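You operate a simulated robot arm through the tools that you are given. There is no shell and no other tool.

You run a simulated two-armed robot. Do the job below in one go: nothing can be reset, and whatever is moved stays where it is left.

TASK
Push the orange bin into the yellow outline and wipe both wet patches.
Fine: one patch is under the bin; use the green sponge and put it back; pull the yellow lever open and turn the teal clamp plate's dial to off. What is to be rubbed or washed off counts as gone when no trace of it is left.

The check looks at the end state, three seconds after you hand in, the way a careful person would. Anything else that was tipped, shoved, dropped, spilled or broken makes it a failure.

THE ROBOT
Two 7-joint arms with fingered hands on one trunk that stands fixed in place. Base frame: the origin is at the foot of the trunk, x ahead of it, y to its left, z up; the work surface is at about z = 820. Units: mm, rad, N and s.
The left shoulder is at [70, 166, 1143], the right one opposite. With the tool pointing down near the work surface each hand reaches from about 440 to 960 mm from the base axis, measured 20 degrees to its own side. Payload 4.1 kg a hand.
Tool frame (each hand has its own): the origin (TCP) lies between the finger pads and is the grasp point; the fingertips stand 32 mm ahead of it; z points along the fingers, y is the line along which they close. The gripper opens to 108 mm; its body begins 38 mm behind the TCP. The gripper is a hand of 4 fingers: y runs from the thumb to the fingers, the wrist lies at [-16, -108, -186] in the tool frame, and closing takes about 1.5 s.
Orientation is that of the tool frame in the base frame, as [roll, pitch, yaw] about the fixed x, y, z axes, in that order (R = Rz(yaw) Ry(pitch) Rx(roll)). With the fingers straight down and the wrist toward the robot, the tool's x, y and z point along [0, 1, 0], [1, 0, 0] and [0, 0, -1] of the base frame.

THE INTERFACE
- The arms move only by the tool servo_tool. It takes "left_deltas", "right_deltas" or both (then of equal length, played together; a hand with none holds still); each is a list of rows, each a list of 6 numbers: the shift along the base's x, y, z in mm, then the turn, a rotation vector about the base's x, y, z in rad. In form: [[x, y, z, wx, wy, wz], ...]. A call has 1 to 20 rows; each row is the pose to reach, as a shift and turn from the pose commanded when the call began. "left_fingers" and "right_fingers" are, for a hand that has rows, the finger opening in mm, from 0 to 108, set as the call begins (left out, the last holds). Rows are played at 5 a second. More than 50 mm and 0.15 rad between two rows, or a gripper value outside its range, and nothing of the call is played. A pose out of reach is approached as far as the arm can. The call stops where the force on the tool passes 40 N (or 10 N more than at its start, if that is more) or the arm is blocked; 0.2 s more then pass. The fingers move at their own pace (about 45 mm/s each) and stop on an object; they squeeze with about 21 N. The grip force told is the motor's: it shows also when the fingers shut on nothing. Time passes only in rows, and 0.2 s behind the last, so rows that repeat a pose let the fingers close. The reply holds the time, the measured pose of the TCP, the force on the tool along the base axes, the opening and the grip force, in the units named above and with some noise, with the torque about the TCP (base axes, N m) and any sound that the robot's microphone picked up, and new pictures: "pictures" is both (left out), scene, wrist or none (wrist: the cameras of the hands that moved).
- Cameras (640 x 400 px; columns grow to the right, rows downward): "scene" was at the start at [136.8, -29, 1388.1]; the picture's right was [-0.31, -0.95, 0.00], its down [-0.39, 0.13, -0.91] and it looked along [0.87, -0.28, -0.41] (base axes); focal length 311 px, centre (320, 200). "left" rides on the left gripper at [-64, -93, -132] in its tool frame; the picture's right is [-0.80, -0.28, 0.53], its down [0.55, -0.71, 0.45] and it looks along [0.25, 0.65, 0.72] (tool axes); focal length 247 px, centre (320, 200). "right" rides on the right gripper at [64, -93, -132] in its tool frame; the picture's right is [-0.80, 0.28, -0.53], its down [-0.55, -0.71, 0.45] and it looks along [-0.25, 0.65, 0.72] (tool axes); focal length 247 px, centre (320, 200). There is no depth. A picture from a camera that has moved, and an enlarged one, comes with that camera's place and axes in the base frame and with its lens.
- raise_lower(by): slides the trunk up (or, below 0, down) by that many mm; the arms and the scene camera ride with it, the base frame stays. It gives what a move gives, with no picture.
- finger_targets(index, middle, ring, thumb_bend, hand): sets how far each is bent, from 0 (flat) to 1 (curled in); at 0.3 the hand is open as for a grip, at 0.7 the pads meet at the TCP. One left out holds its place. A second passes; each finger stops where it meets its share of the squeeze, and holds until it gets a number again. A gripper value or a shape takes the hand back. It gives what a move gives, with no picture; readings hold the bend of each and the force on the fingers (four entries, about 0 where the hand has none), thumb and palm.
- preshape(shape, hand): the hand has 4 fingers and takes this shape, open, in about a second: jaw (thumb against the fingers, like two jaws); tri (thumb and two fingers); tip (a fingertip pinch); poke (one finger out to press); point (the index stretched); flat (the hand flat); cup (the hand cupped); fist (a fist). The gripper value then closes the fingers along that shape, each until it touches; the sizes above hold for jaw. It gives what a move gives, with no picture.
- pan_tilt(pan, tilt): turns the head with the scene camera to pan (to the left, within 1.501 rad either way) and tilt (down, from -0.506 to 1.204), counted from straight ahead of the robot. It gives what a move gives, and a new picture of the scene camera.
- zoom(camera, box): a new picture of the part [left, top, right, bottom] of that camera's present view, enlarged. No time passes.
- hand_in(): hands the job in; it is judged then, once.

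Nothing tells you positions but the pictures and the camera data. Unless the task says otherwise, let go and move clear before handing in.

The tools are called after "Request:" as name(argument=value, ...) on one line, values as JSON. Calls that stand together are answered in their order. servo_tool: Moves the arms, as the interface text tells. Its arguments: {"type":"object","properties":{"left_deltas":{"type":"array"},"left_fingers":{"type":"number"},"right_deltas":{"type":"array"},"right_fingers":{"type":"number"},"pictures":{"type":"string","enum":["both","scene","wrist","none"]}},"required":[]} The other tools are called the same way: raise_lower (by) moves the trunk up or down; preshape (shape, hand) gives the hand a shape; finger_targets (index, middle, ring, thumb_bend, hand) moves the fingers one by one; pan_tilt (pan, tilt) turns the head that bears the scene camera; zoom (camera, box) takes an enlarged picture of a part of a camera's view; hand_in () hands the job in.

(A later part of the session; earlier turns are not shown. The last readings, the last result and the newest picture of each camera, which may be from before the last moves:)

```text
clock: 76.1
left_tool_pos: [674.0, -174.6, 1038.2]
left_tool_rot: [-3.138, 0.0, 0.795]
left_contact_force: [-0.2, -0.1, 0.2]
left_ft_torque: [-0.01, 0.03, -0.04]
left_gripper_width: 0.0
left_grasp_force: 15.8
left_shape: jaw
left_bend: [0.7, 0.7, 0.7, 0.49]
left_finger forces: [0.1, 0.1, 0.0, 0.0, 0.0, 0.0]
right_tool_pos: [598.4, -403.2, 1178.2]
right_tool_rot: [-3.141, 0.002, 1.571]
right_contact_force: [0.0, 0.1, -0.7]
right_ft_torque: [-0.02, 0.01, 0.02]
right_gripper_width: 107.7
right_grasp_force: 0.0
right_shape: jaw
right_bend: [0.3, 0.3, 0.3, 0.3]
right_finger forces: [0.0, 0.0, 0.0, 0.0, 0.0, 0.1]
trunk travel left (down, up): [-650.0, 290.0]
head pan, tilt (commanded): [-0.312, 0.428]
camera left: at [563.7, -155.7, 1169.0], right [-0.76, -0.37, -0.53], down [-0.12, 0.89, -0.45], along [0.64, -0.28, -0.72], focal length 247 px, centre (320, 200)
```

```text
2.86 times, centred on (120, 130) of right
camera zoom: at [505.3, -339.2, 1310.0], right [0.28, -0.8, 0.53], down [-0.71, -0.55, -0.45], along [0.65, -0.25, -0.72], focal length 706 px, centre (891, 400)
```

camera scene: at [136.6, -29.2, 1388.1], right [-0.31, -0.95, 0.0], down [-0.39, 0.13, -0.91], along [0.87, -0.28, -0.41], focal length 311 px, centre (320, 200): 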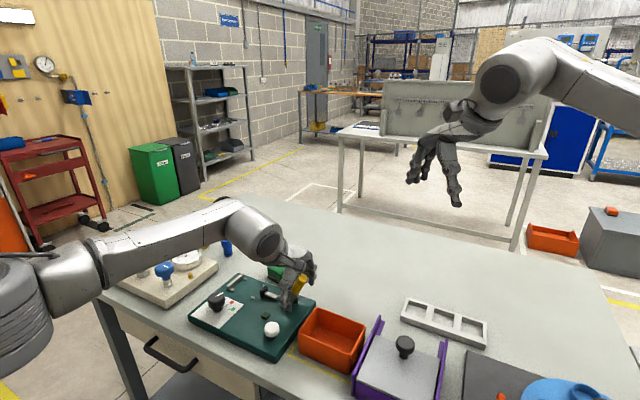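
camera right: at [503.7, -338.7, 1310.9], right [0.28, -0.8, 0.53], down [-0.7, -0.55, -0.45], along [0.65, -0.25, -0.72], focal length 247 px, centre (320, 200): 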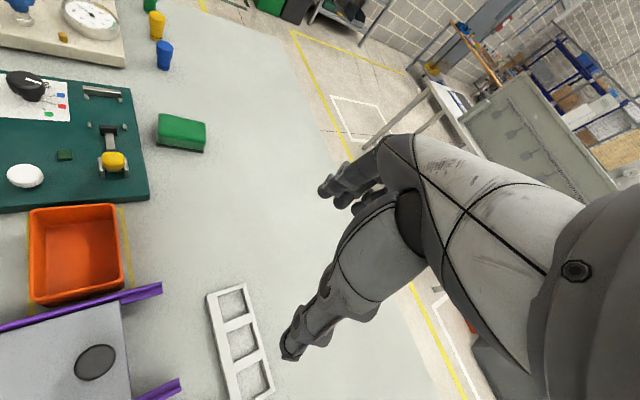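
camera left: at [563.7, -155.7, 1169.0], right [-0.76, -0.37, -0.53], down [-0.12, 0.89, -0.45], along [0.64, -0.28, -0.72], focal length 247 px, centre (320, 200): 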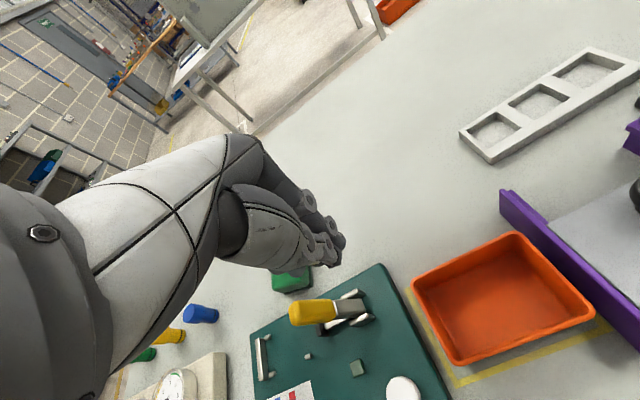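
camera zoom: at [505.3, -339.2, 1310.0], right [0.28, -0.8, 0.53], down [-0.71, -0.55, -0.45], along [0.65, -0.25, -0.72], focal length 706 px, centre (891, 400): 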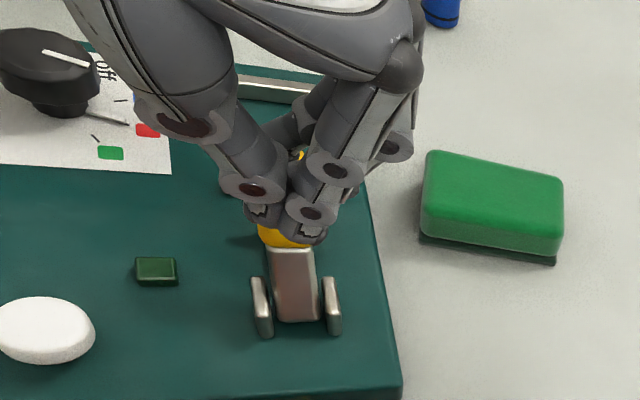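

The ring finger sits about 33 mm to the plunger side of the grip point. I'll lower behind the handle and push gently toward the plunger side.

Request:
servo_tool(left_deltas=[[3, 8.8, -35, 0, 0, 0], [3, 8.8, -70, 0, 0, 0], [3, 8.8, -100, 0, 0, 0], [6.5, 12.3, -100, 0, 0, 0], [10, 15.9, -100, 0, 0, 0], [12, 18, -100, 0, 0, 0], [14, 20, -100, 0, 0, 0], [16, 22, -100, 0, 0, 0], [18, 24, -100, 0, 0, 0]], pictures="wrist")

Request:
zoom(camera="scene", box=[240, 220, 340, 320])

Request:
zoom(camera="right", box=[40, 60, 200, 200])

```text
clock: 78.1
left_tool_pos: [693.2, -150.2, 939.9]
left_tool_rot: [-3.141, -0.002, 0.796]
left_contact_force: [-0.3, -0.4, 0.0]
left_ft_torque: [-0.02, -0.01, -0.01]
left_gripper_width: 0.0
left_grasp_force: 20.9
left_shape: jaw
left_bend: [0.7, 0.7, 0.7, 0.49]
left_finger forces: [0.0, 0.0, 0.0, 0.0, 0.0, 0.0]
right_tool_pos: [597.6, -403.4, 1178.6]
right_tool_rot: [-3.139, 0.001, 1.57]
right_contact_force: [-0.5, 0.6, 0.7]
right_ft_torque: [-0.01, -0.02, -0.01]
right_gripper_width: 107.6
right_grasp_force: 0.0
right_shape: jaw
right_bend: [0.3, 0.3, 0.3, 0.3]
right_finger forces: [0.1, 0.1, 0.0, 0.0, 0.0, 0.0]
trunk travel left (down, up): [-650.0, 290.0]
head pan, tilt (commanded): [-0.312, 0.428]
camera left: at [583.1, -132.3, 1070.3], right [-0.76, -0.37, -0.53], down [-0.12, 0.89, -0.45], along [0.64, -0.28, -0.72], focal length 247 px, centre (320, 200)
```

left: 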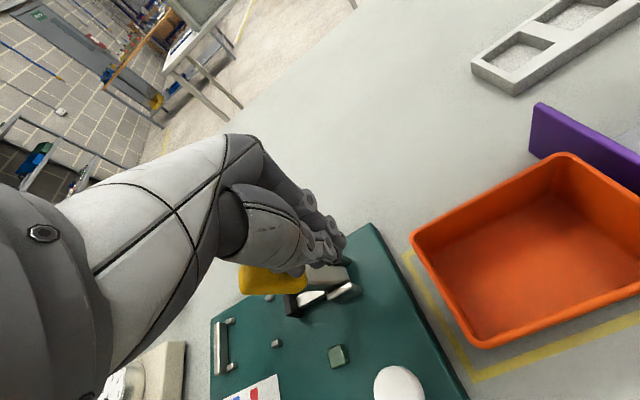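

```text
4.00 times, centred on (290, 270) of scene
camera zoom: at [137.0, -29.0, 1388.1], right [-0.31, -0.95, 0.0], down [-0.39, 0.13, -0.91], along [0.87, -0.28, -0.41], focal length 1245 px, centre (440, -80)
```

zoom: 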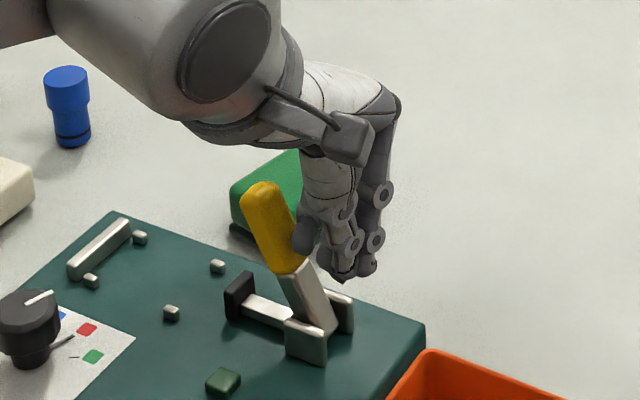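

```text
2.86 times, centred on (120, 130) of right
camera zoom: at [505.3, -339.1, 1310.0], right [0.28, -0.8, 0.53], down [-0.71, -0.55, -0.45], along [0.65, -0.25, -0.72], focal length 706 px, centre (891, 400)
```

zoom: 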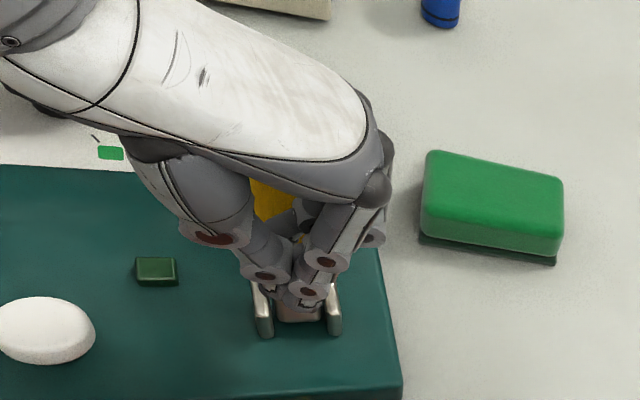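

Request:
servo_tool(left_deltas=[[2.8, 2.8, 0, 0, 0, 0], [5.6, 5.7, 0, 0, 0, 0], [8.4, 8.5, 0, 0, 0, 0], [11.2, 11.4, -0.5, 0, 0, 0], [14, 14.2, -1, 0, 0, 0]], pictures="wrist")

Request:
zoom(camera="scene", box=[240, 220, 340, 320])

```text
clock: 79.2
left_tool_pos: [699.6, -146.3, 941.4]
left_tool_rot: [3.14, 0.015, 0.785]
left_contact_force: [-17.7, -20.6, 6.7]
left_ft_torque: [-0.3, 0.33, 0.1]
left_gripper_width: 0.2
left_grasp_force: 21.3
left_shape: jaw
left_bend: [0.7, 0.7, 0.7, 0.49]
left_finger forces: [0.1, 0.0, 28.6, 0.0, 0.0, 0.0]
right_tool_pos: [598.1, -402.9, 1178.7]
right_tool_rot: [-3.141, 0.001, 1.571]
right_contact_force: [-0.5, -0.7, 0.3]
right_ft_torque: [-0.04, 0.0, 0.01]
right_gripper_width: 107.9
right_grasp_force: 0.1
right_shape: jaw
right_bend: [0.3, 0.3, 0.3, 0.3]
right_finger forces: [0.0, 0.0, 0.0, 0.0, 0.1, 0.0]
trunk travel left (down, up): [-650.0, 290.0]
head pan, tilt (commanded): [-0.312, 0.428]
stopped in row 5 (left hand): the force on the tool passed its limit at 43 N (the readings are from after the stop); the commanded pose is now the measured one
camera left: at [589.0, -124.4, 1072.5], right [-0.77, -0.37, -0.52], down [-0.11, 0.88, -0.46], along [0.63, -0.29, -0.72], focal length 247 px, centre (320, 200)
```

left: 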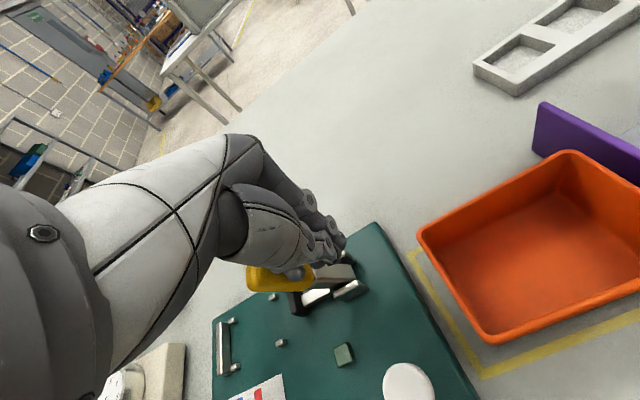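

```text
4.00 times, centred on (290, 270) of scene
camera zoom: at [135.5, -29.9, 1388.3], right [-0.31, -0.95, 0.0], down [-0.39, 0.13, -0.91], along [0.87, -0.28, -0.41], focal length 1245 px, centre (440, -80)
```

zoom: 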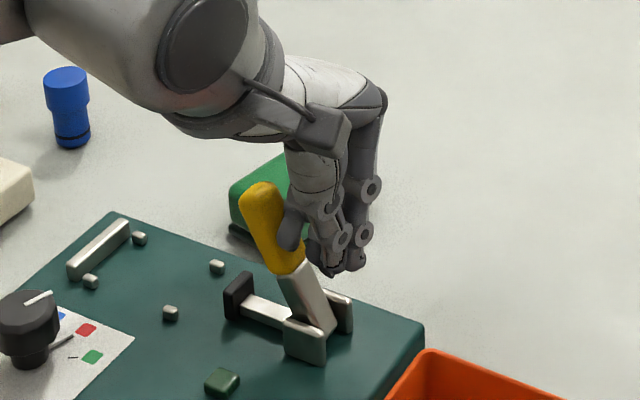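

At 43 N nothing moved, so the lever is at its open stop. Now I'll back off, lift and move over the dial at about (754, 30), with the hand turned as far clockwise as is comfortable.

Request:
servo_tool(left_deltas=[[-6, -6, 0, 0, 0, 0], [-10, -10, 15, 0, 0, 0], [-10, -10, 50, 0, 0, 0], [-5, 10, 80, 0, 0, -0.02], [5, 50, 80, 0, 0, -0.04], [20, 90, 80, 0, 0, -0.06], [35, 130, 75, 0, 0, -0.08], [54.4, 170, 65, 0, 0, -0.08], [54.4, 176.8, 55, 0, 0, -0.08], [54.4, 176.8, 55, 0, 0, -0.08]], left_fingers=80, pictures="both")

Request:
zoom(camera="scene", box=[180, 220, 340, 330])

Request:
zoom(camera="right", box=[0, 40, 180, 200])

```text
clock: 81.4
left_tool_pos: [669.3, -26.8, 1022.3]
left_tool_rot: [-3.116, 0.014, 0.719]
left_contact_force: [0.8, -0.4, -0.5]
left_ft_torque: [0.01, 0.03, 0.0]
left_gripper_width: 79.9
left_grasp_force: 0.0
left_shape: jaw
left_bend: [0.26, 0.36, 0.34, 0.58]
left_finger forces: [0.0, 0.0, 0.1, 0.1, 0.1, 0.0]
left hand out of reach, approached as far as the arm can: row 5, 6, 7, 8, 9, 10
right_tool_pos: [598.3, -401.7, 1179.3]
right_tool_rot: [-3.139, 0.002, 1.573]
right_contact_force: [0.1, -0.8, 0.8]
right_ft_torque: [0.01, 0.0, 0.02]
right_gripper_width: 107.8
right_grasp_force: 0.1
right_shape: jaw
right_bend: [0.3, 0.3, 0.3, 0.3]
right_finger forces: [0.1, 0.0, 0.0, 0.0, 0.0, 0.0]
trunk travel left (down, up): [-650.0, 290.0]
head pan, tilt (commanded): [-0.312, 0.428]
camera scene: at [136.2, -27.5, 1388.3], right [-0.31, -0.95, 0.0], down [-0.39, 0.13, -0.91], along [0.87, -0.28, -0.41], focal length 311 px, centre (320, 200)
camera left: at [562.8, -1.2, 1157.6], right [-0.8, -0.31, -0.52], down [-0.06, 0.9, -0.44], along [0.6, -0.32, -0.74], focal length 247 px, centre (320, 200)
```

scene: 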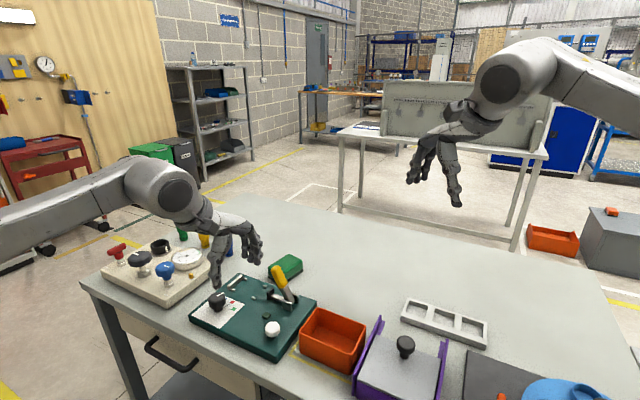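
left: 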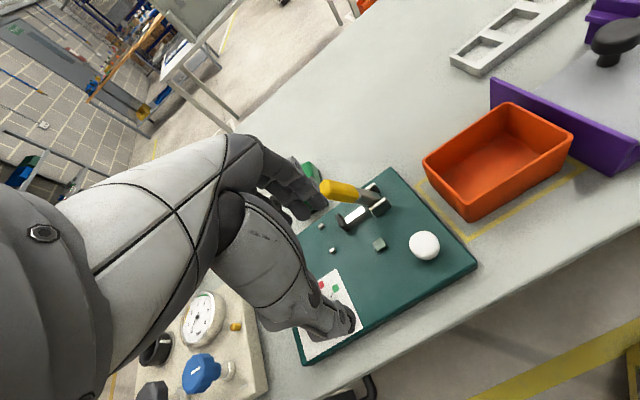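

```text
3.64 times, centred on (260, 275) of scene
camera zoom: at [136.2, -27.5, 1388.3], right [-0.31, -0.95, 0.0], down [-0.39, 0.13, -0.91], along [0.87, -0.28, -0.41], focal length 1132 px, centre (538, -73)
```

zoom: 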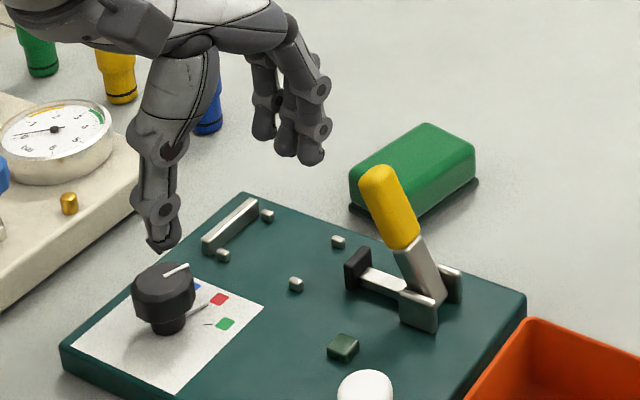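

```text
2.50 times, centred on (90, 120) of right
camera zoom: at [505.4, -336.4, 1310.7], right [0.28, -0.8, 0.53], down [-0.71, -0.55, -0.45], along [0.65, -0.25, -0.72], focal length 617 px, centre (895, 400)
```

zoom: 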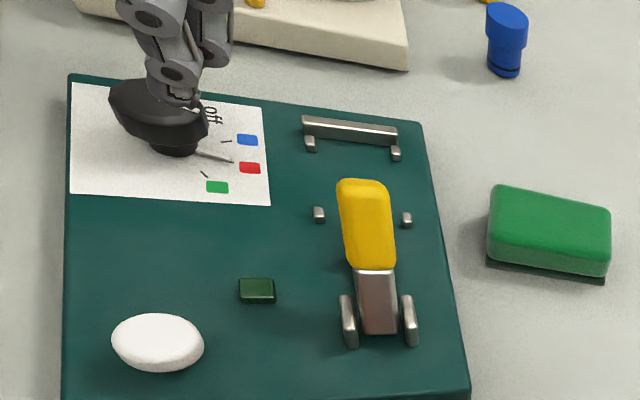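

The lever stays open. The hand can't hold that much yaw over the dial, so I'll bring the yaw back to about -36° and move over the knob.

Request:
servo_tool(left_deltas=[[0, 5, 0, -0.003, -0.013, 0.1], [10, 12, 0, -0.007, -0.0285, 0.222], [30, 24, -5, -0.007, -0.0285, 0.222], [50, 36, -10, -0.007, -0.0285, 0.222], [70, 48, -15, -0.007, -0.0285, 0.222], [84.7, 57.3, -22, -0.007, -0.0285, 0.222], [84.7, 57.3, -22, -0.007, -0.0285, 0.222]], pictures="both")

```text
clock: 83.0
left_tool_pos: [758.6, 27.2, 996.3]
left_tool_rot: [3.116, -0.007, 0.932]
left_contact_force: [0.2, -0.6, 0.7]
left_ft_torque: [-0.03, 0.02, 0.0]
left_gripper_width: 79.9
left_grasp_force: 0.1
left_shape: jaw
left_bend: [0.26, 0.36, 0.34, 0.58]
left_finger forces: [0.1, 0.0, 0.0, 0.1, 0.0, 0.1]
right_tool_pos: [598.2, -402.8, 1178.5]
right_tool_rot: [-3.141, 0.002, 1.573]
right_contact_force: [-0.3, -0.7, -0.7]
right_ft_torque: [-0.01, -0.02, 0.02]
right_gripper_width: 107.9
right_grasp_force: 0.1
right_shape: jaw
right_bend: [0.3, 0.3, 0.3, 0.3]
right_finger forces: [0.0, 0.0, 0.0, 0.1, 0.0, 0.0]
trunk travel left (down, up): [-650.0, 290.0]
head pan, tilt (commanded): [-0.312, 0.428]
camera scene: at [136.5, -29.3, 1388.1], right [-0.31, -0.95, 0.0], down [-0.39, 0.13, -0.91], along [0.87, -0.28, -0.41], focal length 311 px, centre (320, 200)
camera left: at [641.6, 32.1, 1123.9], right [-0.69, -0.48, -0.55], down [-0.23, 0.86, -0.46], along [0.69, -0.19, -0.7], focal length 247 px, centre (320, 200)
```

scene: 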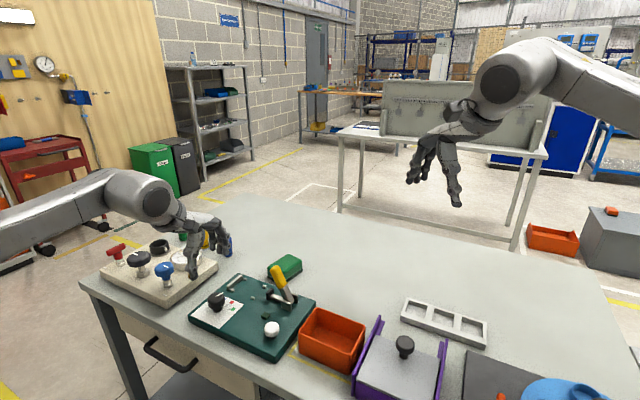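
left: 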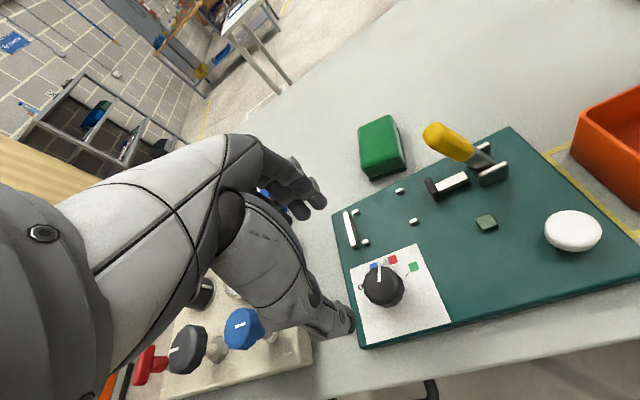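

I'm over the dial. I'll use the wrist camera to refine where the knob's centre lies relative to the hand axis.

Request:
zoom(camera="left", box=[340, 235, 460, 340])

Request:
zoom(camera="right", box=[0, 40, 120, 130])

Request:
zoom(camera="scene", box=[190, 270, 270, 320])

```text
3.81 times, centred on (400, 288) of left
camera zoom: at [641.6, 32.1, 1123.9], right [-0.69, -0.48, -0.55], down [-0.23, 0.86, -0.46], along [0.69, -0.19, -0.7], focal length 941 px, centre (15, -133)
```

zoom: 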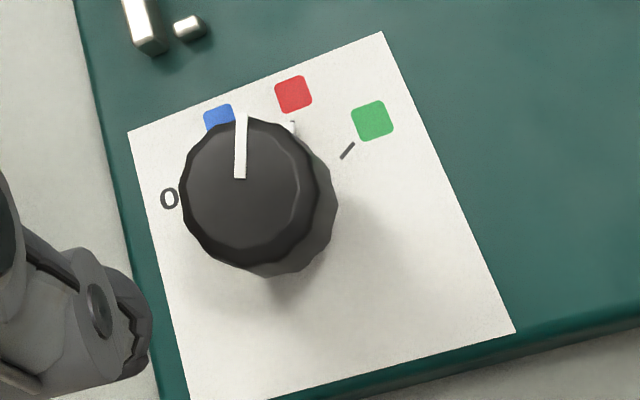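

```text
4.44 times, centred on (60, 85) of right
camera zoom: at [505.7, -338.2, 1310.1], right [0.28, -0.8, 0.53], down [-0.71, -0.55, -0.45], along [0.65, -0.25, -0.72], focal length 1098 px, centre (1476, 711)
```

zoom: 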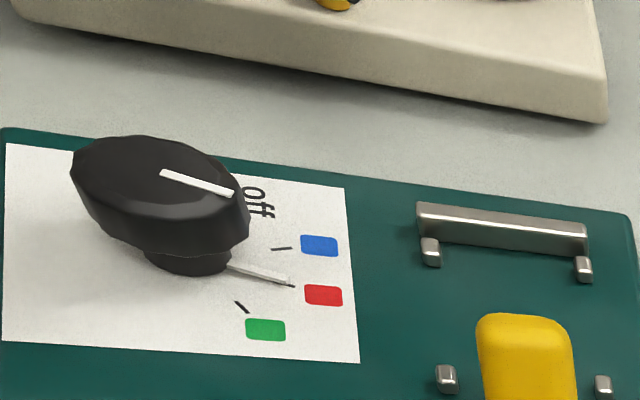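

```text
8.00 times, centred on (230, 295) of scene
camera zoom: at [136.5, -29.3, 1388.1], right [-0.31, -0.95, 0.0], down [-0.39, 0.13, -0.91], along [0.87, -0.28, -0.41], focal length 2490 px, centre (1040, -560)
```

zoom: 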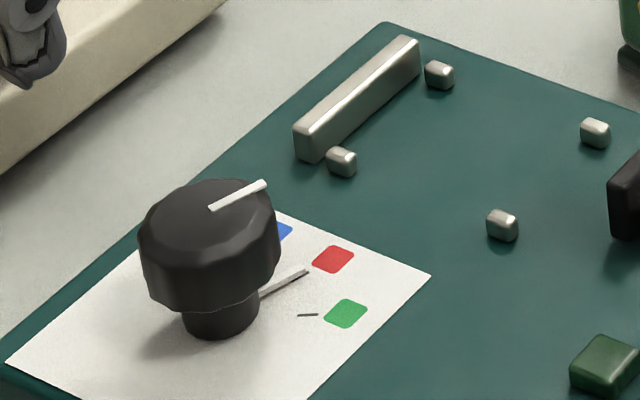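

The knob's centre comes out near (750, 29) with its top around z 880. I'll centre over it, level the hand, and descend to grip height.

Request:
servo_tool(left_deltas=[[-4, 1, -10, 0.005, 0.012, 0], [-8, 1.8, -30, 0.0097, 0.0247, 0], [-8, 1.8, -55, 0.0097, 0.0247, 0], [-8, 1.8, -80, 0.0097, 0.0247, 0], [-8, 1.8, -100, 0.0097, 0.0247, 0], [-8, 1.8, -108, 0.0097, 0.0247, 0], [-8, 1.8, -108, 0.0097, 0.0247, 0]], left_fingers=85, pictures="both")

Request:
zoom(camera="scene", box=[170, 240, 270, 320])

Request:
zoom(camera="right", box=[0, 20, 140, 130])

Request:
zoom(camera="left", box=[240, 150, 440, 350])

```text
clock: 84.6
left_tool_pos: [750.2, 29.4, 887.4]
left_tool_rot: [-3.141, 0.0, 0.933]
left_contact_force: [0.1, 0.3, 0.2]
left_ft_torque: [0.01, 0.01, 0.01]
left_gripper_width: 84.6
left_grasp_force: 0.1
left_shape: jaw
left_bend: [0.26, 0.35, 0.33, 0.55]
left_finger forces: [0.0, 0.0, 0.1, 0.1, 0.1, 0.1]
right_tool_pos: [598.4, -401.2, 1178.1]
right_tool_rot: [-3.139, 0.003, 1.572]
right_contact_force: [0.3, 0.8, -0.4]
right_ft_torque: [0.0, 0.0, 0.0]
right_gripper_width: 107.8
right_grasp_force: 0.1
right_shape: jaw
right_bend: [0.3, 0.3, 0.3, 0.3]
right_finger forces: [0.1, 0.1, 0.0, 0.0, 0.0, 0.1]
trunk travel left (down, up): [-650.0, 290.0]
head pan, tilt (commanded): [-0.312, 0.428]
camera scene: at [136.9, -29.0, 1388.1], right [-0.31, -0.95, 0.0], down [-0.39, 0.13, -0.91], along [0.87, -0.28, -0.41], focal length 311 px, centre (320, 200)
camera left: at [638.1, 32.9, 1017.8], right [-0.7, -0.47, -0.53], down [-0.24, 0.86, -0.45], along [0.67, -0.19, -0.72], focal length 247 px, centre (320, 200)
```

scene: 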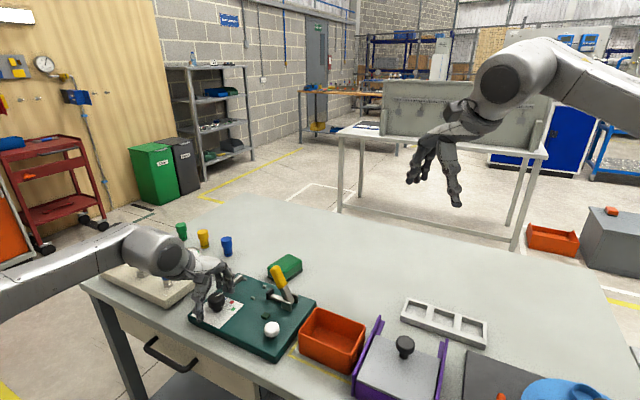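
left: 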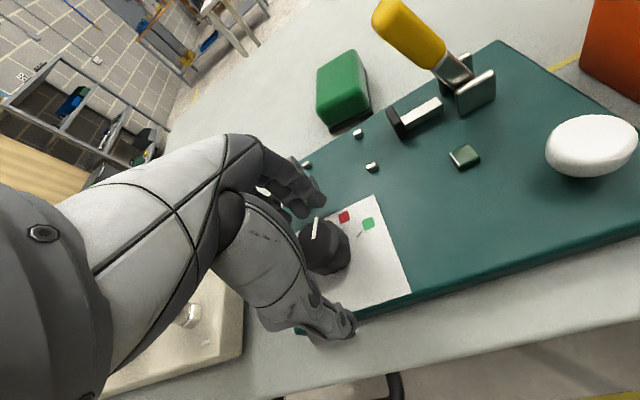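

```text
5.00 times, centred on (220, 280) of scene
camera zoom: at [136.9, -29.0, 1388.1], right [-0.31, -0.95, 0.0], down [-0.39, 0.13, -0.91], along [0.87, -0.28, -0.41], focal length 1556 px, centre (820, -200)
```

zoom: 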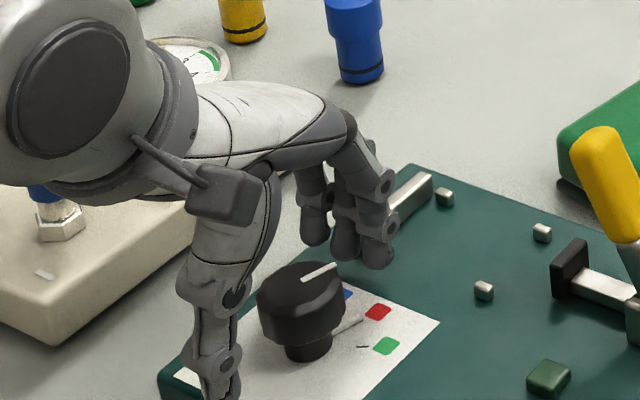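

```text
3.64 times, centred on (70, 75) of right
camera zoom: at [506.1, -338.0, 1310.0], right [0.28, -0.8, 0.53], down [-0.71, -0.55, -0.45], along [0.65, -0.25, -0.72], focal length 898 px, centre (1229, 654)
```

zoom: 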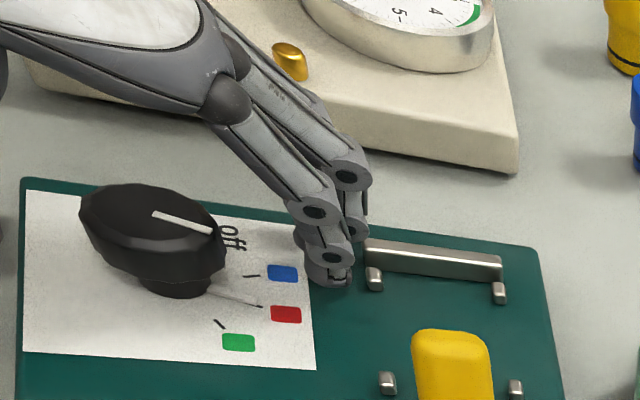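

```text
2.00 times, centred on (340, 250) of left
camera zoom: at [638.1, 32.9, 1017.8], right [-0.7, -0.47, -0.53], down [-0.24, 0.86, -0.45], along [0.67, -0.19, -0.72], focal length 494 px, centre (280, 100)
```

zoom: 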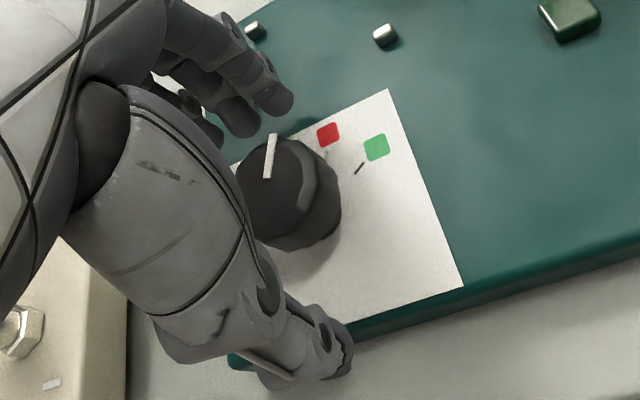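

The knob is well centred in the hand. Closing on it.

Request:
servo_tool(left_deltas=[[0, 0, 0, 0, 0, 0], [0, 0, 0, 0, 0, 0], [0, 0, 0, 0, 0, 0], [0, 0, 0, 0, 0, 0], [0, 0, 0, 0, 0, 0], [0, 0, 0, 0, 0, 0]], left_fingers=20, pictures="wrist")

Request:
zoom(camera="scene", box=[170, 240, 270, 320])

```text
clock: 86.0
left_tool_pos: [750.4, 31.3, 887.0]
left_tool_rot: [-3.138, 0.001, 0.932]
left_contact_force: [-3.4, 1.5, -5.8]
left_ft_torque: [0.04, 0.07, 0.03]
left_gripper_width: 29.0
left_grasp_force: 21.0
left_shape: jaw
left_bend: [0.74, 0.57, 0.61, 0.74]
left_finger forces: [9.9, 4.8, 0.0, 0.0, 18.8, 0.0]
right_tool_pos: [599.6, -402.3, 1177.5]
right_tool_rot: [-3.14, 0.001, 1.572]
right_contact_force: [0.3, -0.5, -0.1]
right_ft_torque: [-0.01, 0.01, -0.02]
right_gripper_width: 107.7
right_grasp_force: 0.0
right_shape: jaw
right_bend: [0.3, 0.3, 0.3, 0.3]
right_finger forces: [0.0, 0.1, 0.1, 0.0, 0.0, 0.1]
trunk travel left (down, up): [-650.0, 290.0]
head pan, tilt (commanded): [-0.312, 0.428]
camera left: at [638.3, 33.3, 1017.0], right [-0.7, -0.47, -0.53], down [-0.24, 0.86, -0.45], along [0.67, -0.19, -0.72], focal length 247 px, centre (320, 200)
```

left: 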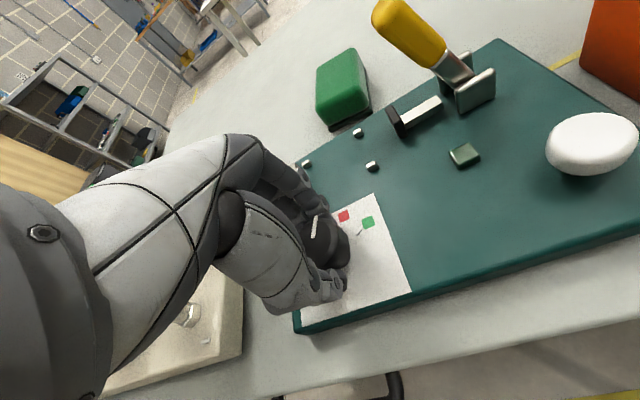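

```text
5.00 times, centred on (220, 280) of scene
camera zoom: at [137.4, -28.7, 1388.0], right [-0.31, -0.95, 0.0], down [-0.4, 0.13, -0.91], along [0.87, -0.28, -0.42], focal length 1556 px, centre (820, -200)
```

zoom: 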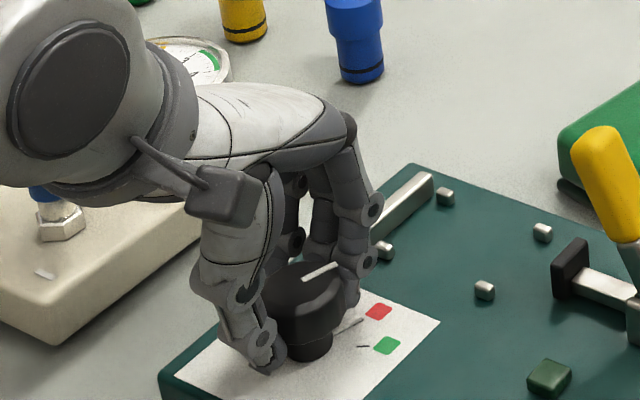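

The grip is good. I'll rotate counter-clockwise, from red through blue toward off, in small steps.

Request:
servo_tool(left_deltas=[[0, 0, 0, 0, 0, 0.08], [0, 0, 0, 0, 0, 0.16], [0, 0, 0, 0, 0, 0.24], [0, 0, 0, 0, 0, 0.32], [0, 0, 0, 0, 0, 0.4], [0, 0, 0, 0, 0, 0.48], [0, 0, 0, 0, 0, 0.56], [0, 0, 0, 0, 0, 0.64], [0, 0, 0, 0, 0, 0.64]], pictures="wrist")

Request:
zoom(camera="scene", box=[170, 240, 270, 320])

Request:
zoom(camera="right", box=[0, 20, 140, 130])

```text
clock: 88.0
left_tool_pos: [750.7, 31.0, 886.2]
left_tool_rot: [-3.138, 0.0, 1.574]
left_contact_force: [-7.9, 3.3, -15.2]
left_ft_torque: [0.1, 0.28, 0.0]
left_gripper_width: 28.1
left_grasp_force: 20.8
left_shape: jaw
left_bend: [0.74, 0.58, 0.61, 0.74]
left_finger forces: [11.1, 5.9, 0.0, 0.0, 22.7, 0.0]
right_tool_pos: [599.6, -401.8, 1178.0]
right_tool_rot: [-3.139, 0.003, 1.573]
right_contact_force: [0.3, -0.2, 0.2]
right_ft_torque: [-0.01, -0.02, 0.01]
right_gripper_width: 107.7
right_grasp_force: 0.0
right_shape: jaw
right_bend: [0.3, 0.3, 0.3, 0.3]
right_finger forces: [0.1, 0.1, 0.1, 0.0, 0.0, 0.0]
trunk travel left (down, up): [-650.0, 290.0]
head pan, tilt (commanded): [-0.312, 0.428]
camera left: at [658.6, -34.7, 1017.7], right [-0.28, -0.8, -0.53], down [-0.71, 0.55, -0.45], along [0.65, 0.25, -0.72], focal length 247 px, centre (320, 200)
```

left: 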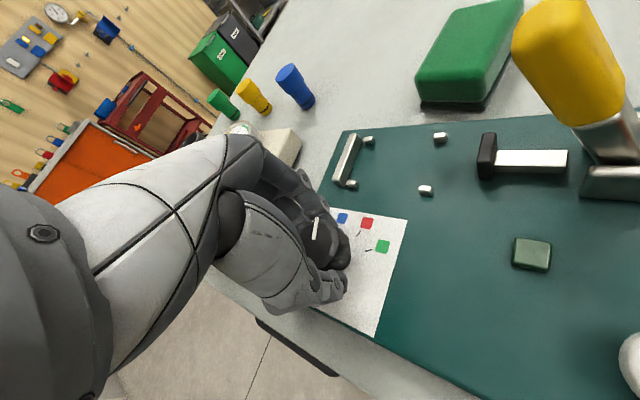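

```text
5.00 times, centred on (220, 280) of scene
camera zoom: at [138.0, -28.3, 1387.9], right [-0.31, -0.95, 0.0], down [-0.4, 0.13, -0.91], along [0.87, -0.28, -0.42], focal length 1556 px, centre (820, -200)
```

zoom: 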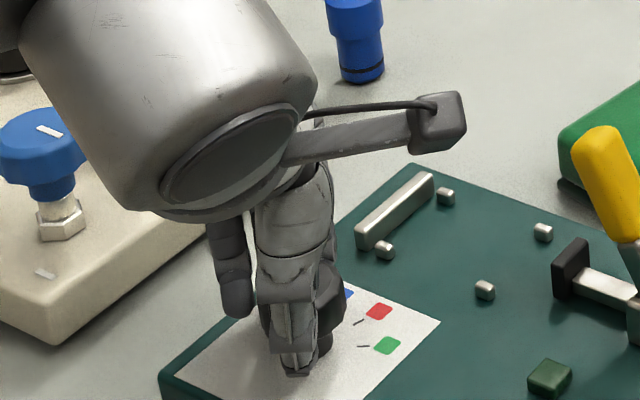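

```text
3.64 times, centred on (70, 75) of right
camera zoom: at [507.1, -337.3, 1309.7], right [0.29, -0.8, 0.53], down [-0.71, -0.55, -0.44], along [0.65, -0.25, -0.72], focal length 898 px, centre (1229, 654)
```

zoom: 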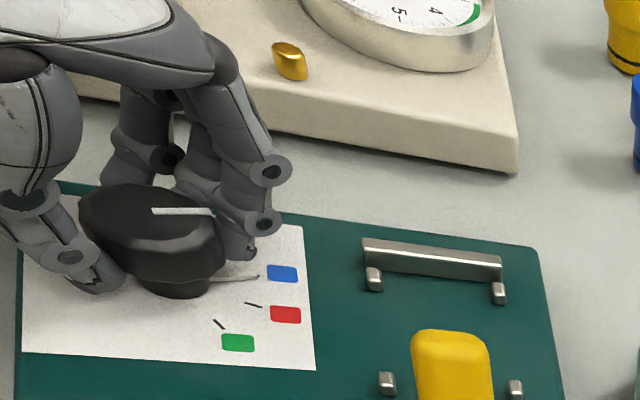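

The pointer is now at blue. I'll keep turning as far as the wrist allows.

Request:
servo_tool(left_deltas=[[0, 0, 0, 0, 0, 0.08], [0, 0, 0, 0, 0, 0.16], [0, 0, 0, 0, 0, 0.24], [0, 0, 0, 0, 0, 0.32], [0, 0, 0, 0, 0, 0.4], [0, 0, 0, 0, 0, 0.4]], pictures="wrist")

Request:
zoom(camera="right", box=[0, 20, 140, 130])

```text
clock: 89.4
left_tool_pos: [751.2, 29.8, 887.2]
left_tool_rot: [-3.138, -0.001, 1.974]
left_contact_force: [-13.1, 4.9, -17.4]
left_ft_torque: [0.07, 0.33, 0.0]
left_gripper_width: 27.8
left_grasp_force: 20.5
left_shape: jaw
left_bend: [0.74, 0.58, 0.61, 0.73]
left_finger forces: [10.8, 6.6, 0.0, 0.0, 22.8, 0.0]
right_tool_pos: [598.5, -401.5, 1177.7]
right_tool_rot: [-3.138, 0.001, 1.573]
right_contact_force: [0.8, -0.7, -0.3]
right_ft_torque: [-0.03, 0.02, 0.0]
right_gripper_width: 107.9
right_grasp_force: 0.1
right_shape: jaw
right_bend: [0.3, 0.3, 0.3, 0.3]
right_finger forces: [0.1, 0.0, 0.1, 0.0, 0.1, 0.1]
trunk travel left (down, up): [-650.0, 290.0]
head pan, tilt (commanded): [-0.312, 0.428]
camera left: at [691.2, -65.7, 1017.9], right [0.05, -0.85, -0.53], down [-0.87, 0.23, -0.45], along [0.5, 0.48, -0.72], focal length 247 px, centre (320, 200)
```

left: 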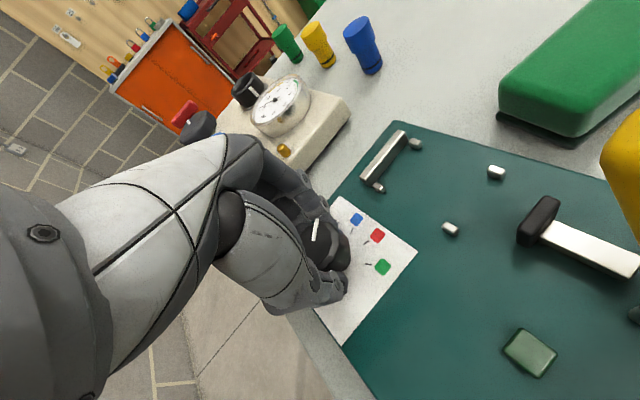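

```text
3.64 times, centred on (70, 75) of right
camera zoom: at [506.8, -336.8, 1310.0], right [0.29, -0.8, 0.53], down [-0.71, -0.55, -0.44], along [0.65, -0.25, -0.72], focal length 898 px, centre (1229, 654)
```

zoom: 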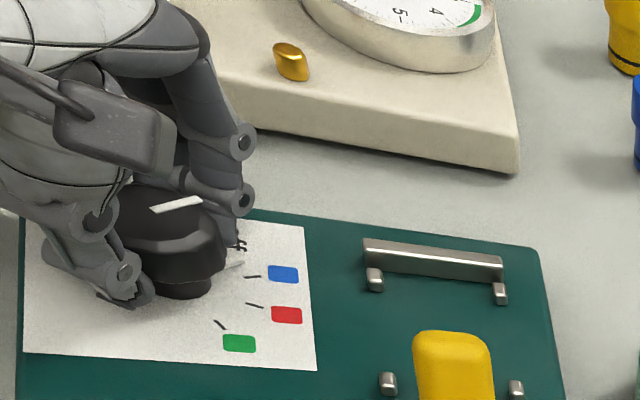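

That's about 60° turned so far, with roughly 21° left. I'll continue gently.

Request:
servo_tool(left_deltas=[[0, 0, 0, 0, 0, 0.07], [0, 0, 0, 0, 0, 0.14], [0, 0, 0, 0, 0, 0.21], [0, 0, 0, 0, 0, 0.28], [0, 0, 0, 0, 0, 0.28]], pictures="wrist")

Request:
zoom(camera="right", box=[0, 20, 140, 130])

Request:
zoom(camera="left", box=[270, 170, 430, 290])

```text
clock: 90.6
left_tool_pos: [749.8, 29.7, 887.4]
left_tool_rot: [-3.139, 0.0, 2.253]
left_contact_force: [-11.1, 4.1, -17.2]
left_ft_torque: [0.04, 0.31, -0.02]
left_gripper_width: 27.6
left_grasp_force: 21.1
left_shape: jaw
left_bend: [0.74, 0.58, 0.61, 0.73]
left_finger forces: [11.2, 7.4, 0.0, 0.0, 20.7, 0.1]
right_tool_pos: [599.7, -401.0, 1179.0]
right_tool_rot: [-3.139, 0.002, 1.573]
right_contact_force: [0.5, 0.2, -0.8]
right_ft_torque: [-0.01, -0.01, 0.0]
right_gripper_width: 107.9
right_grasp_force: 0.1
right_shape: jaw
right_bend: [0.3, 0.3, 0.3, 0.3]
right_finger forces: [0.0, 0.0, 0.0, 0.0, 0.1, 0.0]
trunk travel left (down, up): [-650.0, 290.0]
head pan, tilt (commanded): [-0.312, 0.428]
camera left: at [719.1, -78.7, 1017.9], right [0.28, -0.8, -0.53], down [-0.9, -0.02, -0.45], along [0.34, 0.6, -0.72], focal length 247 px, centre (320, 200)
```

left: 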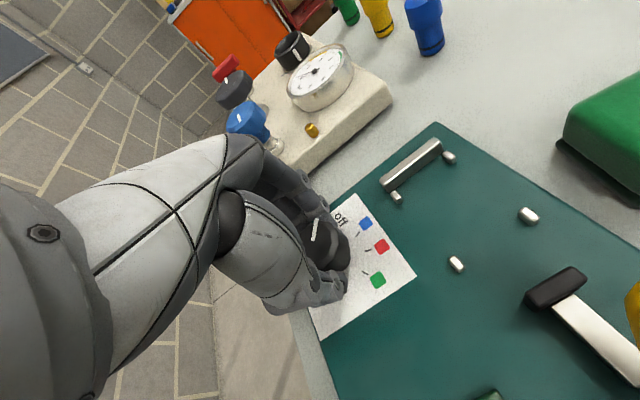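

```text
3.64 times, centred on (70, 75) of right
camera zoom: at [506.9, -337.1, 1309.9], right [0.29, -0.8, 0.53], down [-0.71, -0.55, -0.44], along [0.65, -0.25, -0.72], focal length 898 px, centre (1229, 654)
```

zoom: 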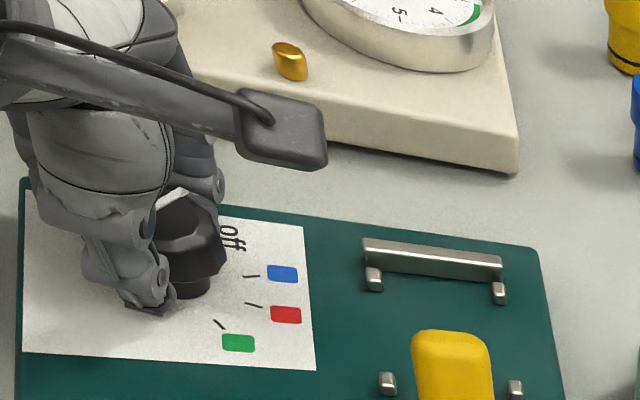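

```text
3.33 times, centred on (350, 230) of left
camera zoom: at [719.1, -78.7, 1017.9], right [0.28, -0.8, -0.53], down [-0.9, -0.02, -0.45], along [0.34, 0.6, -0.72], focal length 823 px, centre (220, 100)
```

zoom: 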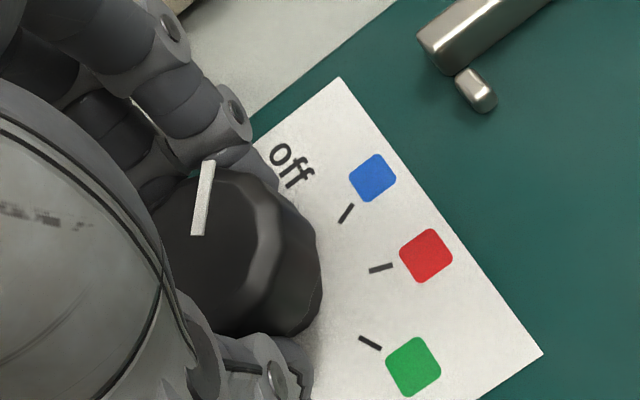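

About 76° is done and off sits at about 81°, so I'll turn a little further.

Request:
servo_tool(left_deltas=[[0, 0, 0, 0, 0, 0.05], [0, 0, 0, 0, 0, 0.09], [0, 0, 0, 0, 0, 0.09]], pictures="none")

Request:
servo_tool(left_deltas=[[0, 0, 0, 0, 0, 0], [0, 0, 0, 0, 0, 0], [0, 0, 0, 0, 0, 0], [0, 0, 0, 0, 0, 0], [0, 0, 20, 0, 0, 0], [0, 0, 50, 0, 0, 0], [-10, 0, 90, 0, 0, 0], [-30, 0, 130, 0, 0, 0]], left_fingers=90, pictures="wrist")

Request:
zoom(camera="right", box=[0, 40, 100, 130])

Request:
zoom(camera="scene", box=[190, 270, 270, 320])

```text
clock: 91.4
left_tool_pos: [750.1, 30.1, 887.2]
left_tool_rot: [-3.139, -0.001, 2.341]
left_contact_force: [-16.2, 3.6, -20.8]
left_ft_torque: [0.02, 0.38, -0.07]
left_gripper_width: 27.0
left_grasp_force: 21.4
left_shape: jaw
left_bend: [0.74, 0.58, 0.61, 0.73]
left_finger forces: [10.9, 7.7, 0.0, 0.1, 22.5, 0.1]
right_tool_pos: [598.5, -400.7, 1178.0]
right_tool_rot: [3.142, 0.0, 1.571]
right_contact_force: [0.8, -0.5, -0.2]
right_ft_torque: [0.0, -0.01, -0.01]
right_gripper_width: 107.7
right_grasp_force: 0.0
right_shape: jaw
right_bend: [0.3, 0.3, 0.3, 0.3]
right_finger forces: [0.0, 0.0, 0.0, 0.0, 0.1, 0.0]
trunk travel left (down, up): [-650.0, 290.0]
head pan, tilt (commanded): [-0.312, 0.428]
```

```text
clock: 93.2
left_tool_pos: [716.0, 27.6, 1018.5]
left_tool_rot: [-3.14, 0.0, 2.344]
left_contact_force: [-1.0, -0.1, 0.1]
left_ft_torque: [0.01, -0.02, -0.01]
left_gripper_width: 89.7
left_grasp_force: 0.1
left_shape: jaw
left_bend: [0.26, 0.34, 0.32, 0.51]
left_finger forces: [0.0, 0.1, 0.1, 0.0, 0.0, 0.0]
right_tool_pos: [596.2, -401.9, 1179.4]
right_tool_rot: [-3.141, 0.002, 1.573]
right_contact_force: [-0.9, 0.6, 0.7]
right_ft_torque: [0.02, -0.03, -0.02]
right_gripper_width: 107.8
right_grasp_force: 0.0
right_shape: jaw
right_bend: [0.3, 0.3, 0.3, 0.3]
right_finger forces: [0.1, 0.0, 0.0, 0.0, 0.0, 0.1]
trunk travel left (down, up): [-650.0, 290.0]
head pan, tilt (commanded): [-0.312, 0.428]
camera left: at [694.9, -83.3, 1149.2], right [0.35, -0.77, -0.53], down [-0.89, -0.1, -0.45], along [0.29, 0.63, -0.72], focal length 247 px, centre (320, 200)
```

left: 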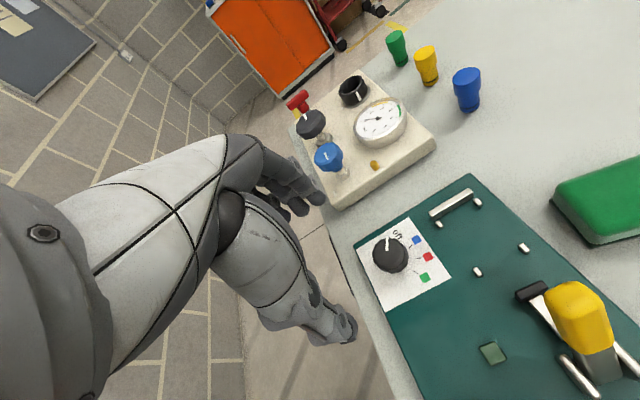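

```text
4.44 times, centred on (50, 85) of right
camera zoom: at [504.2, -337.5, 1310.9], right [0.28, -0.8, 0.53], down [-0.71, -0.55, -0.45], along [0.65, -0.25, -0.72], focal length 1098 px, centre (1520, 711)
```

zoom: 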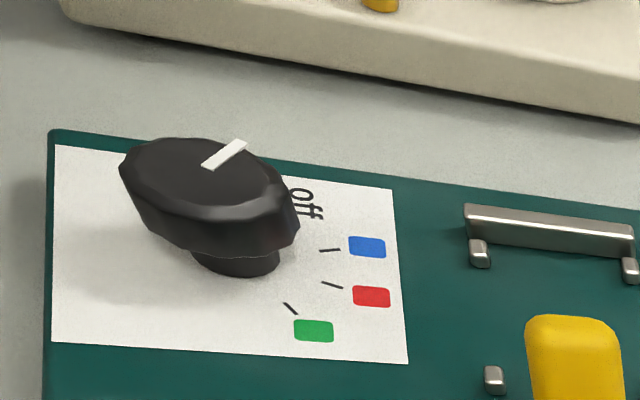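

```text
8.00 times, centred on (230, 295) of scene
camera zoom: at [135.1, -28.5, 1388.2], right [-0.31, -0.95, 0.0], down [-0.39, 0.13, -0.91], along [0.87, -0.28, -0.41], focal length 2490 px, centre (1040, -560)
```

zoom: 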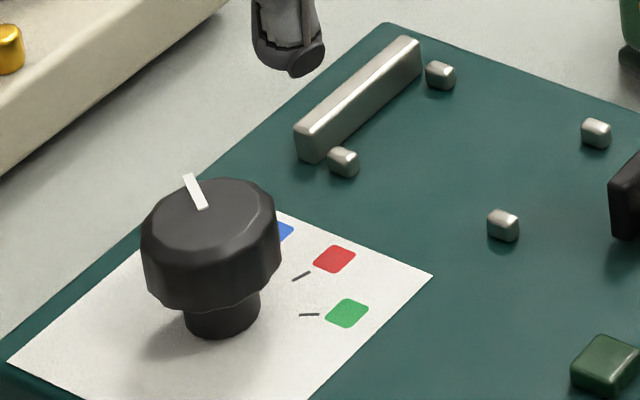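

Request:
zoom(camera="left", box=[355, 215, 455, 310])

```text
4.21 times, centred on (405, 262) of left
camera zoom: at [694.9, -83.3, 1149.2], right [0.35, -0.77, -0.53], down [-0.89, -0.1, -0.45], along [0.29, 0.63, -0.72], focal length 1040 px, centre (-38, -63)
```

zoom: 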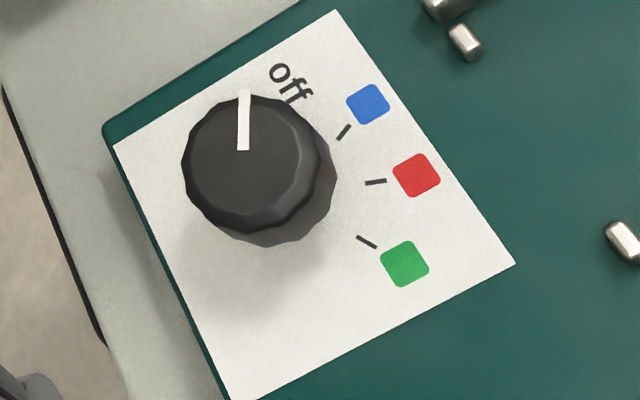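

By measurement the knob's white line points at about 14° and the "off" mark is at about 14°. I'll zoom in tighter to confirm.

Request:
zoom(camera="left", box=[378, 222, 418, 254])

Request:
zoom(camera="right", box=[20, 65, 76, 100])

```text
12.50 times, centred on (398, 238) of left
camera zoom: at [694.9, -83.3, 1149.2], right [0.35, -0.77, -0.53], down [-0.89, -0.1, -0.45], along [0.29, 0.63, -0.72], focal length 3087 px, centre (-655, -275)
```

zoom: 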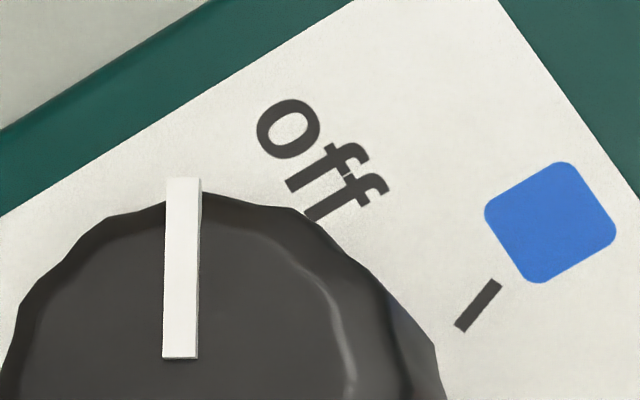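

```text
11.43 times, centred on (48, 82) of right
camera zoom: at [504.2, -337.5, 1310.9], right [0.28, -0.8, 0.53], down [-0.71, -0.55, -0.45], along [0.65, -0.25, -0.72], focal length 2823 px, centre (3429, 1543)
```

zoom: 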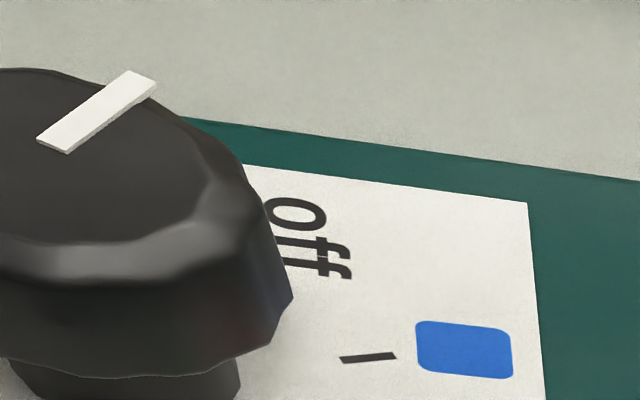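

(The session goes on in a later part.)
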